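You operate a simulated robot arm through the tools that you are given. There is no shell and no other tool. Be economical: measure what you need, move in short steps, check, and stop when the job is done.

Carry out the task below with a simulated robot arm. There is one attempt and no reset: what you move stays moved.

TASK
Stack the jar marked "apple" from the steel top over the drawers on top of the jar marked "bean".
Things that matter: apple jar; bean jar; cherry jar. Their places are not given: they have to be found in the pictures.

It is judged by the outcome, as a careful person would: the job done as asked, and still so three seconds after it is handed in. It fails if anything else is knocked over, pushed out of place, dropped, spilled or broken.

THE ROBOT
A 7-joint arm with a two-finger parallel gripper, fixed in place. Base frame: the origin is at the foot of the arm, x ahead of it, y to its left, z up; the work surface is at about z = 0. Lengths are in m, angles in rad, forces in N, time in s.
With the tool pointing down near the work surface it reaches from about 0.22 to 0.58 m from the base axis. Its first joint turns from -1.152 to 1.152 rad. Payload 2.5 kg.
Tool frame: the origin (TCP) lies between the finger pads and is the grasp point; the fingertips stand 0.023 m ahead of it; z points along the fingers, y is the line along which they close. The gripper opens to 0.094 m. The fingers are 0.038 m wide and 0.01 m thick; the gripper's body (0.054 by 0.096 m) begins 0.039 m behind the TCP.
Orientation is that of the tool frame in the base frame, as a unit quaternion [w, x, y, z]. With the fingers straight down and closing along the base's y, the tool's x points along the base's -x, its y along +y and its z along -z.

THE INTERFACE
- The arm moves only by the tool move_arm. Its argument "steps" is a list of rows, each a list of 4 numbers: the shift along the tool's x, y, z in units of 50 mm (1.0 is 50 mm), then the turn about the tool's z in units of 8 degrees (1.0 is 8 degrees). In form: [[dx, dy, dz, yaw], ...]. A call has 1 to 12 rows; each row shifts and turns the commanded pose from where the row before left it, along the tool's axes as they then stand. "hand" is the finger opening in m, from 0 to 0.094, set as the call begins (left out, the last holds). A call with a number of a shift or a turn outside -1 to 1 is refused whole. A row lasts 0.2 s, in which the tool goes at most 0.05 m and 0.15 rad; a call with a longer step from one row to the next is refused whole, and so is a gripper value outside its range. A pose out of reach is approached as far as the arm can. The call stops where the force on the tool passes 40 N (or 10 N more than at its start, if that is more) or the arm is blocked; 0.2 s more then pass. The fingers move at their own pace (about 0.108 m/s each) and stop on an object; they squeeze with about 44 N. The grip force told is the motor's: it shows also when the fingers shut on nothing. Time passes only in rows, and 0.2 s behind the last, so rows that do not move let the fingers close. It gives the time, the measured TCP pose, the force on the tool (base axes), the opening and the grip force at its end, in the units of the frame above (readings bear some noise).
- Cameras (640 x 400 px; columns grow to the right, rows downward): "scene" is fixed at [0.1214, -0.4073, 0.5453]; the picture's right is [0.82, -0.57, 0.00], its down [-0.31, -0.45, -0.84] and it looks along [0.48, 0.69, -0.54] (base axes); focal length 325 px, centre (320, 200). "wrist" rides on the gripper at [-0.039, 0, -0.044] in the tool frame; the picture's right is [0.00, -1.00, 0.00], its down [0.97, 0.00, -0.24] and it looks along [0.24, 0.00, 0.97] (tool axes); focal length 218 px, centre (320, 200).
- camera(camera): a new picture of that camera. No time passes.
- locate(camera, pixels): for up to 12 pixels [column, row] of the newest picture of that camera ("zoom" is the newest enlarged one), the place [x, y, z] in the base frame of the surface seen there, good to about 0.002 m. No time passes.
- enlarge(camera, box): a new picture of the part [left, top, right, bottom] of that camera's present view, enlarged. No time passes.
- sign_off(): hands the job in; it is judged then, once.

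Work in short steps. Measure before you move; look again where a grasp or a placing could have gone wrong, and mend it. You have 60 turns and 20 pictures in all, the two below and enlarged ones among them. Open the gripper and draw the arm clear of the work before you hand the job in, unless the task says otherwise; then end with one line.

The tools are called after "Call:" by a JSON object that holds its "method" and its "body". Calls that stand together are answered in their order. move_arm: Moves the arm, as the interface text tells. Its arguments: {"type":"object","properties":{"steps":{"type":"array","items":{"type":"array","items":{"type":"number"}}},"hand":{"type":"number"}},"required":["steps"]} The other tools are called the same way: camera (camera) takes a picture; locate (camera, pixels) gives the place of the surface under pixels of a picture; enlarge (camera, box) takes an enlarged picture of a part of a camera's view; sign_off () hands the job in.

At the start:

```text
t: 0.0
ee_pos: [0.3265, 0.084, 0.3575]
ee_rot: [0.0, 0.0, 1.0, 0.0]
wrist_force: [0.4, 0.0, -0.8]
grip_width: 0.094
grasp_force: 0.1
```

scene: 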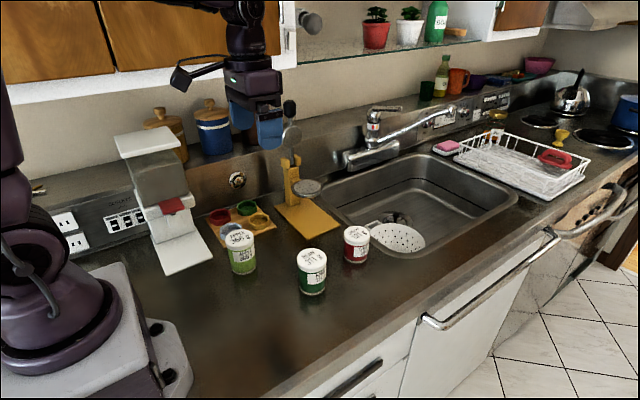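
wrist: 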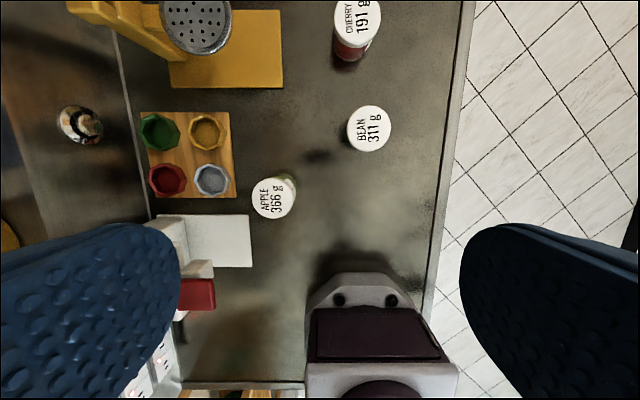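

The wrist view shows the lids: apple near (274,198), bean near (369,128), cherry near (357,22). I'll measure these, plus the jars' sides in the scene view.

Call:
{"method": "locate", "body": {"camera": "wrist", "pixels": [[274, 198], [254, 198], [294, 198], [274, 178], [274, 218], [369, 128], [348, 128], [390, 128], [369, 107], [369, 150], [357, 22], [320, 230]]}}

Call:
{"method": "enlarge", "body": {"camera": "scene", "box": [200, 200, 400, 325]}}

```text
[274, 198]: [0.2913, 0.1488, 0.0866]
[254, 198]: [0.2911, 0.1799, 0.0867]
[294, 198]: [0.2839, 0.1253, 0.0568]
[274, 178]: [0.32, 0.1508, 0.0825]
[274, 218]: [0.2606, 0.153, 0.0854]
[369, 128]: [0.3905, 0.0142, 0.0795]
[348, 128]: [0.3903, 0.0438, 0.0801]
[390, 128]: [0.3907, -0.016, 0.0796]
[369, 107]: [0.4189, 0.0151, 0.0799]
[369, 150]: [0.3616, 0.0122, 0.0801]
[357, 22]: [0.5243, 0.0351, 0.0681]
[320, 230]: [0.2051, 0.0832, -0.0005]
```

```text
3.20 times, centred on (300, 262) of scene
```

zoom: 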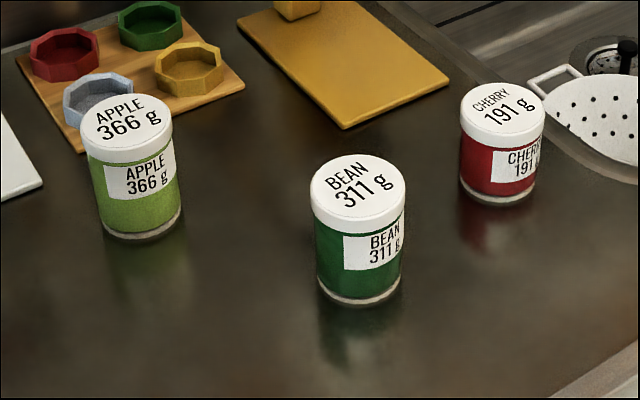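

Apple's lid top is at about z=0.086 and bean's about 0.080, both about 60 mm across. I need finer centres, so I enlarge the wrist view.

Call:
{"method": "enlarge", "body": {"camera": "wrist", "box": [230, 90, 422, 210]}}

```text
3.33 times, centred on (326, 150) of wrist
```

zoom: 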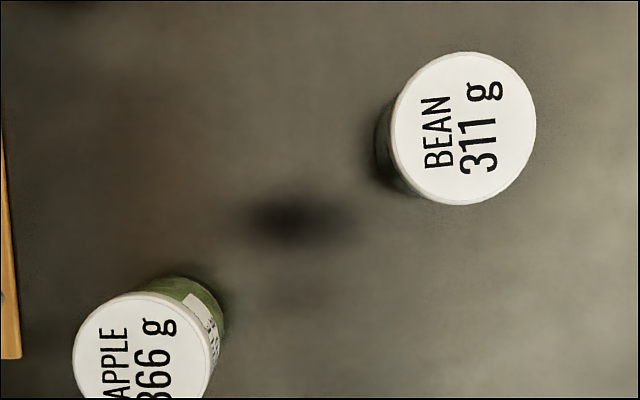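

I'll read the lid edges in the enlarged view.

Call:
{"method": "locate", "body": {"camera": "zoom", "pixels": [[397, 128], [533, 128], [465, 56], [465, 200], [465, 128], [77, 356], [205, 356], [141, 298], [210, 370], [120, 305], [200, 330], [141, 370]]}}

```text
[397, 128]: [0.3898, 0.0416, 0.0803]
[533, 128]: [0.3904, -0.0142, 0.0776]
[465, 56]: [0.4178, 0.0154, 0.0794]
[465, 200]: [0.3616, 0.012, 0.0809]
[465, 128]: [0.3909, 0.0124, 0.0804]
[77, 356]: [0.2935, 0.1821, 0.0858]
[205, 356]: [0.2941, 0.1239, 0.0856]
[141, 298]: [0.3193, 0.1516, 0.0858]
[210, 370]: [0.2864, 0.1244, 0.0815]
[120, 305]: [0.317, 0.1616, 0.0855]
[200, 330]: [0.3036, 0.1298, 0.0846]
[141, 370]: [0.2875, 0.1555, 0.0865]
```

Apple's centre is about (0.290, 0.153) with its top at 0.086. Bean's is about (0.390, 0.0138), top 0.080. Next I check the obstacles near apple: the white stand (188–251, 215–268) and the tray.

Call:
{"method": "locate", "body": {"camera": "wrist", "pixels": [[249, 240], [249, 220], [220, 240], [188, 225], [183, 240], [210, 275], [195, 290], [232, 190], [210, 165], [225, 195]]}}

Call:
{"method": "locate", "body": {"camera": "scene", "pixels": [[150, 140], [185, 170], [172, 207], [239, 236], [241, 270], [311, 255], [312, 290]]}}

```text
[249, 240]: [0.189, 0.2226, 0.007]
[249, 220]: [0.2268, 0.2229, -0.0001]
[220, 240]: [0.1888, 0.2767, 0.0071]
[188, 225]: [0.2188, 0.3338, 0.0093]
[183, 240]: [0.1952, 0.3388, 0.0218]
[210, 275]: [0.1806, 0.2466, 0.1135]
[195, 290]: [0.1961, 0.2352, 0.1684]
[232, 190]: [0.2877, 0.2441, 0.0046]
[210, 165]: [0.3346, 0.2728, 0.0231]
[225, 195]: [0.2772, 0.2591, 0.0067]
```

```text
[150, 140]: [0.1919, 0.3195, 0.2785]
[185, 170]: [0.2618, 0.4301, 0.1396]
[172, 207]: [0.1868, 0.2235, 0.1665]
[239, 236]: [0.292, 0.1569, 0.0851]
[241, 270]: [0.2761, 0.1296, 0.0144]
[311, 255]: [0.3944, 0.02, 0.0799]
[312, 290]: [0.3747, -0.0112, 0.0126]
```

The surroundings are clear: the stand starts at y≥0.222, x≤0.2, and the tray at y≥0.244. I move above apple and come down to z≈0.16.

Call:
{"method": "move_arm", "body": {"steps": [[0.18, 0.35, -0.0, 0], [0.18, 0.35, 0, 0], [0.18, 0.35, 0, 0], [0.19, 0.33, 0, 0], [0, 0, 0.8, 0], [0, 0, 0.8, 0], [0, 0, 0.8, 0], [0, 0, 0.8, 0], [0, 0, 0.75, 0], [0, 0, 0, 0]], "hand": 0.094}}

Call:
{"method": "camera", "body": {"camera": "wrist"}}

```text
t: 2.2
ee_pos: [0.2931, 0.1535, 0.1588]
ee_rot: [0.0, 0.0, 1.0, 0.0]
wrist_force: [-1.0, -0.8, 0.0]
grip_width: 0.094
grasp_force: 0.0
```

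```text
15 pictures are left
```

wrist: 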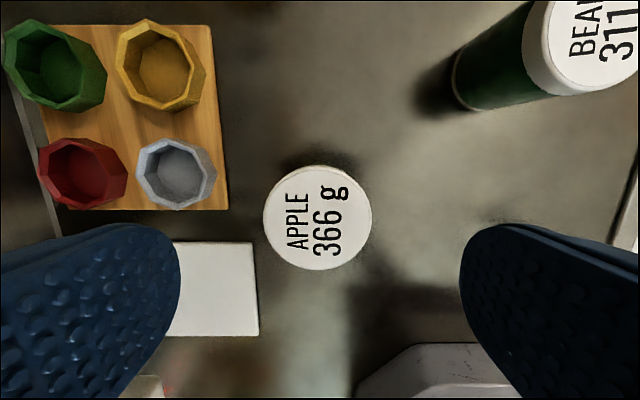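

The lid spans columns 264–371 and rows 166–269. I locate its edges to refine the centre.

Call:
{"method": "locate", "body": {"camera": "wrist", "pixels": [[267, 217], [368, 217], [318, 171], [318, 265], [318, 217], [257, 260]]}}

```text
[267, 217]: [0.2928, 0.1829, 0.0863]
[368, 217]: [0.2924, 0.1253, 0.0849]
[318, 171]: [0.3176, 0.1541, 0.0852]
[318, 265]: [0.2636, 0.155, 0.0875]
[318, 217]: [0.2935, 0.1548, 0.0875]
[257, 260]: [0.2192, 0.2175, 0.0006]
```

The centre is (0.2905, 0.154), so I correct x by about 2.5 mm, descend to z≈0.058, and stop with the fingers open.

Call:
{"method": "move_arm", "body": {"steps": [[0.05, 0.01, 0, 0], [0, 0, 0.4, 0], [0, 0, 0.4, 0], [0, 0, 0.4, 0], [0, 0, 0.4, 0], [0, 0, 0.4, 0], [0, 0, 0, 0]]}}

```text
t: 3.8
ee_pos: [0.2889, 0.1533, 0.0596]
ee_rot: [0.0, -0.001, 1.0, 0.0]
wrist_force: [-0.6, 0.3, 0.2]
grip_width: 0.0939
grasp_force: 0.0
```

The TCP is in place with no contact, so I close the fingers on the jar.

Call:
{"method": "move_arm", "body": {"steps": [[0, 0, 0, 0], [0, 0, 0, 0], [0, 0, 0, 0]], "hand": 0.03}}

```text
t: 4.6
ee_pos: [0.2894, 0.1527, 0.0602]
ee_rot: [0.0, 0.0, 1.0, 0.0]
wrist_force: [0.2, 0.9, 0.4]
grip_width: 0.0608
grasp_force: 44.1
```

It is gripped at 0.061 m with 44 N. I lift it straight up to about z=0.19.

Call:
{"method": "move_arm", "body": {"steps": [[0, 0, -0.2, 0], [0, 0, -0.4, 0], [0, 0, -0.5, 0], [0, 0, -0.5, 0], [0, 0, -0.5, 0], [0, 0, -0.3, 0], [0, 0, -0.2, 0], [0, 0, 0, 0]]}}

Call:
{"method": "camera", "body": {"camera": "scene"}}

Call:
{"method": "camera", "body": {"camera": "wrist"}}

```text
t: 6.4
ee_pos: [0.2868, 0.153, 0.1891]
ee_rot: [0.0, 0.0, 1.0, 0.0]
wrist_force: [0.1, 1.0, -3.1]
grip_width: 0.0613
grasp_force: 44.2
```

```text
14 pictures are left
```

scene: 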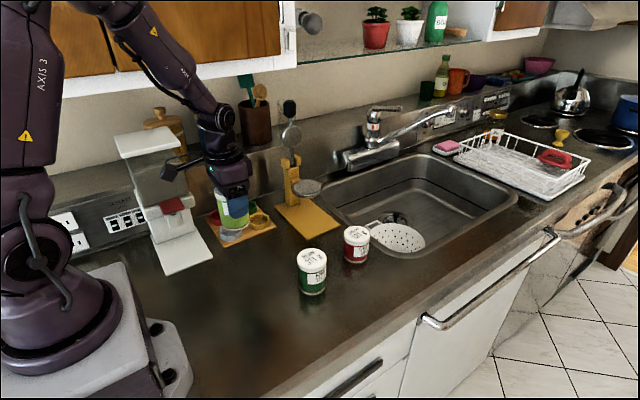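

```text
13 pictures are left
```

wrist: 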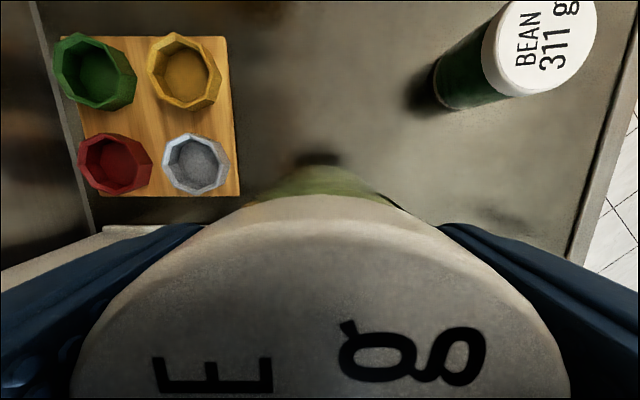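

Apple is held, its bottom about 60 mm below the TCP, at z≈0.13. I carry it level to just above bean at (0.390, 0.0138).

Call:
{"method": "move_arm", "body": {"steps": [[-0.12, -0.16, 0, 0], [-0.25, -0.35, 0, 0], [-0.3, -0.42, 0, 0], [-0.35, -0.48, 0, 0], [-0.35, -0.48, 0, 0], [-0.3, -0.42, 0, 0], [-0.2, -0.3, 0, 0], [-0.14, -0.18, 0, 0], [0, 0, 0, 0], [0, 0, 0, 0]]}}

Call:
{"method": "camera", "body": {"camera": "wrist"}}

Call:
{"method": "enlarge", "body": {"camera": "scene", "box": [232, 180, 392, 305]}}

```text
t: 8.6
ee_pos: [0.3888, 0.0127, 0.1904]
ee_rot: [0.001, 0.0, 1.0, 0.0]
wrist_force: [0.4, -0.7, -3.5]
grip_width: 0.0615
grasp_force: 43.6
```

```text
12 pictures are left
```

wrist: 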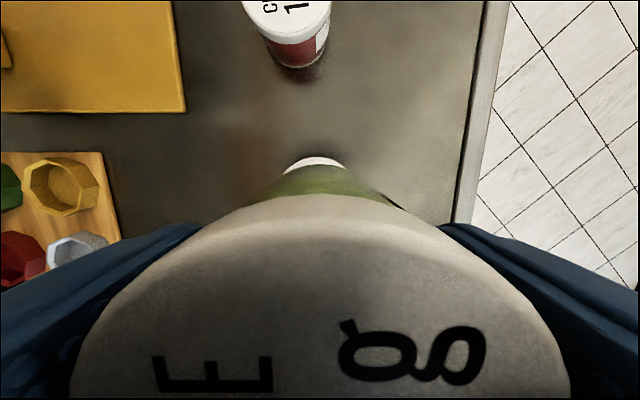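

```text
3.20 times, centred on (312, 242) of scene
```

zoom: 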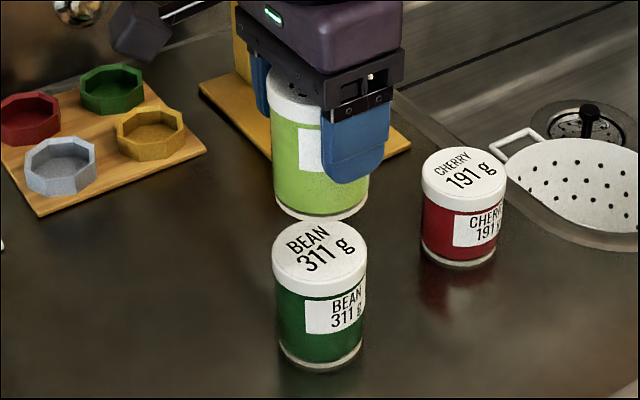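

Bean's rim peeks out at (315,157) beyond apple in the wrist view. I measure bean's lid and apple's lid edge to check the alignment.

Call:
{"method": "locate", "body": {"camera": "wrist", "pixels": [[315, 159], [300, 162], [330, 162], [315, 168], [315, 200], [320, 240], [140, 290], [500, 290], [315, 190]]}}

Call:
{"method": "locate", "body": {"camera": "zoom", "pixels": [[276, 257], [364, 257], [320, 225], [320, 290], [320, 212], [282, 200], [362, 195], [320, 255], [290, 236], [350, 279]]}}

```text
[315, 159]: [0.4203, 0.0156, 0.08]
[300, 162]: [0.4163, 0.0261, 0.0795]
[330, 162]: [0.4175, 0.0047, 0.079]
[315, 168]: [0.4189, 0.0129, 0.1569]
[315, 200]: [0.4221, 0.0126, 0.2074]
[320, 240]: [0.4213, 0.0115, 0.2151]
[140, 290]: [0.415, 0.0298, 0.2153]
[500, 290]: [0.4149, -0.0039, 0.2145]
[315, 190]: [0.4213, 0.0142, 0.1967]
```

```text
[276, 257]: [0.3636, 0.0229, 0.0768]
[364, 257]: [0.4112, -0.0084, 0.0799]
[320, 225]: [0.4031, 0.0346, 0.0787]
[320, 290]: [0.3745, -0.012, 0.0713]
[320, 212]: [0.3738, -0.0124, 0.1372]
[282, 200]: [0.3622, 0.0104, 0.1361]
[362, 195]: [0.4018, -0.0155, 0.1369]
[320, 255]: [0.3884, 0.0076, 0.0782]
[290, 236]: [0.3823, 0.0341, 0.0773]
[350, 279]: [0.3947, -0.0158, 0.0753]
```

Apple is about 1 mm ahead and 1 mm to the right of bean's axis. I correct that and descend slowly to about 4 mm above the lid.

Call:
{"method": "move_arm", "body": {"steps": [[0.02, 0.02, 0.1, 0], [0, 0, 0.2, 0], [0, 0, 0.2, 0], [0, 0, 0.2, 0], [0, 0, 0.14, 0], [0, 0, 0.06, 0], [0, 0, 0, 0]]}}

Call:
{"method": "enlarge", "body": {"camera": "scene", "box": [232, 180, 392, 305]}}

```text
t: 10.2
ee_pos: [0.3886, 0.0147, 0.1448]
ee_rot: [0.0, 0.0, 1.0, 0.0]
wrist_force: [0.2, -0.4, -3.5]
grip_width: 0.0612
grasp_force: 44.0
```

```text
3.20 times, centred on (312, 242) of scene
```

zoom: 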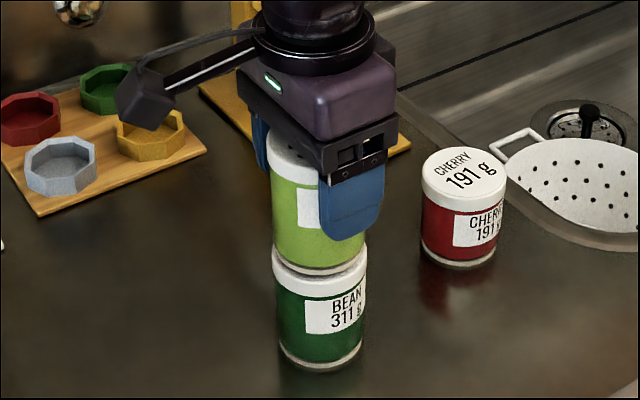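

The two jars line up with a small gap left. I lower in 1 mm steps until the force changes.

Call:
{"method": "move_arm", "body": {"steps": [[0, 0, 0.02, 0], [0, 0, 0.02, 0], [0, 0, 0.02, 0], [0, 0, 0, 0]]}}

```text
t: 11.2
ee_pos: [0.3893, 0.0135, 0.142]
ee_rot: [0.001, 0.001, 1.0, 0.0]
wrist_force: [1.0, 1.4, -3.6]
grip_width: 0.0612
grasp_force: 44.4
```

There's no contact yet, with force still −3.6 N, so I continue in finer steps.

Call:
{"method": "move_arm", "body": {"steps": [[0, 0, 0.015, 0], [0, 0, 0.015, 0], [0, 0, 0, 0]]}}

```text
t: 12.0
ee_pos: [0.3876, 0.0147, 0.1409]
ee_rot: [0.0, 0.0, 1.0, 0.0]
wrist_force: [-3.0, -0.9, 6.1]
grip_width: 0.0613
grasp_force: 44.0
```

Force went to +6 N, so apple rests on bean. I take off half a millimetre of push and open the fingers.

Call:
{"method": "move_arm", "body": {"steps": [[0, 0, -0.008, 0], [0, 0, 0, 0]]}}

Call:
{"method": "move_arm", "body": {"steps": [[0, 0, 0, 0], [0, 0, 0, 0], [0, 0, 0, 0]], "hand": 0.094}}

Call:
{"method": "enlarge", "body": {"camera": "scene", "box": [232, 180, 392, 305]}}

```text
t: 12.6
ee_pos: [0.3896, 0.015, 0.1404]
ee_rot: [0.0, 0.0, 1.0, 0.0]
wrist_force: [0.6, 0.4, -1.1]
grip_width: 0.0612
grasp_force: 44.0
```

```text
t: 13.4
ee_pos: [0.3898, 0.0151, 0.1392]
ee_rot: [0.0, 0.0, 1.0, 0.0]
wrist_force: [-0.5, 1.3, 0.2]
grip_width: 0.0941
grasp_force: 0.1
```

```text
3.20 times, centred on (312, 242) of scene
```

zoom: 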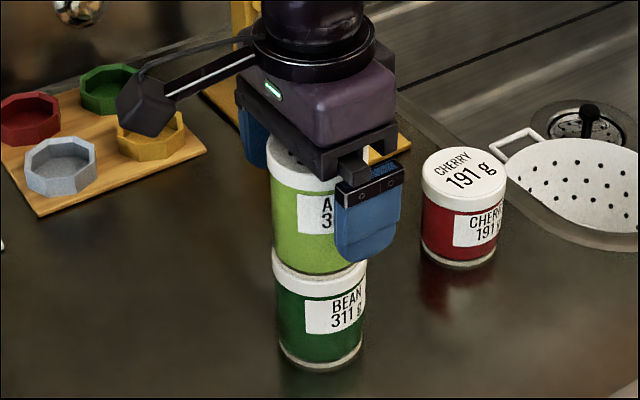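

The fingers are open and the stack stands. I draw straight up slowly, then look.

Call:
{"method": "move_arm", "body": {"steps": [[0, 0, -0.2, 0], [0, 0, -0.3, 0], [0, 0, -0.4, 0], [0, 0, -0.5, 0], [0, 0, -0.6, 0], [0, 0, -0.6, 0], [0, 0, -0.6, 0], [0, 0, -0.4, 0], [0, 0, 0, 0]]}}

Call:
{"method": "camera", "body": {"camera": "scene"}}

Call:
{"method": "camera", "body": {"camera": "wrist"}}

```text
t: 15.4
ee_pos: [0.3886, 0.0132, 0.3213]
ee_rot: [0.0, 0.0, 1.0, 0.0]
wrist_force: [0.2, -0.6, 0.4]
grip_width: 0.094
grasp_force: 0.2
```

```text
8 pictures are left
```

scene: 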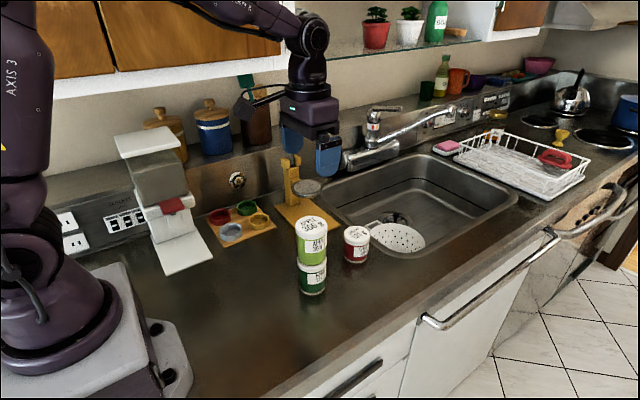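

```text
7 pictures are left
```

wrist: 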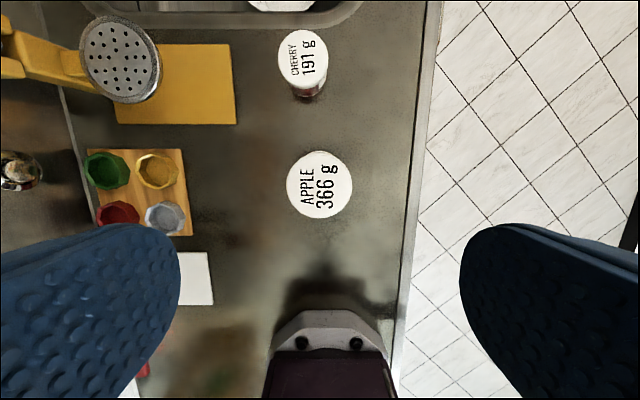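

The stack stands level and aligned, cherry hasn't moved, and the arm is clear above with the gripper open. I hand the job in.

Call:
{"method": "sign_off", "body": {}}

```text
The job is handed in.
```

The apple jar now stands on top of the bean jar, with the gripper open, the arm clear and nothing else disturbed.
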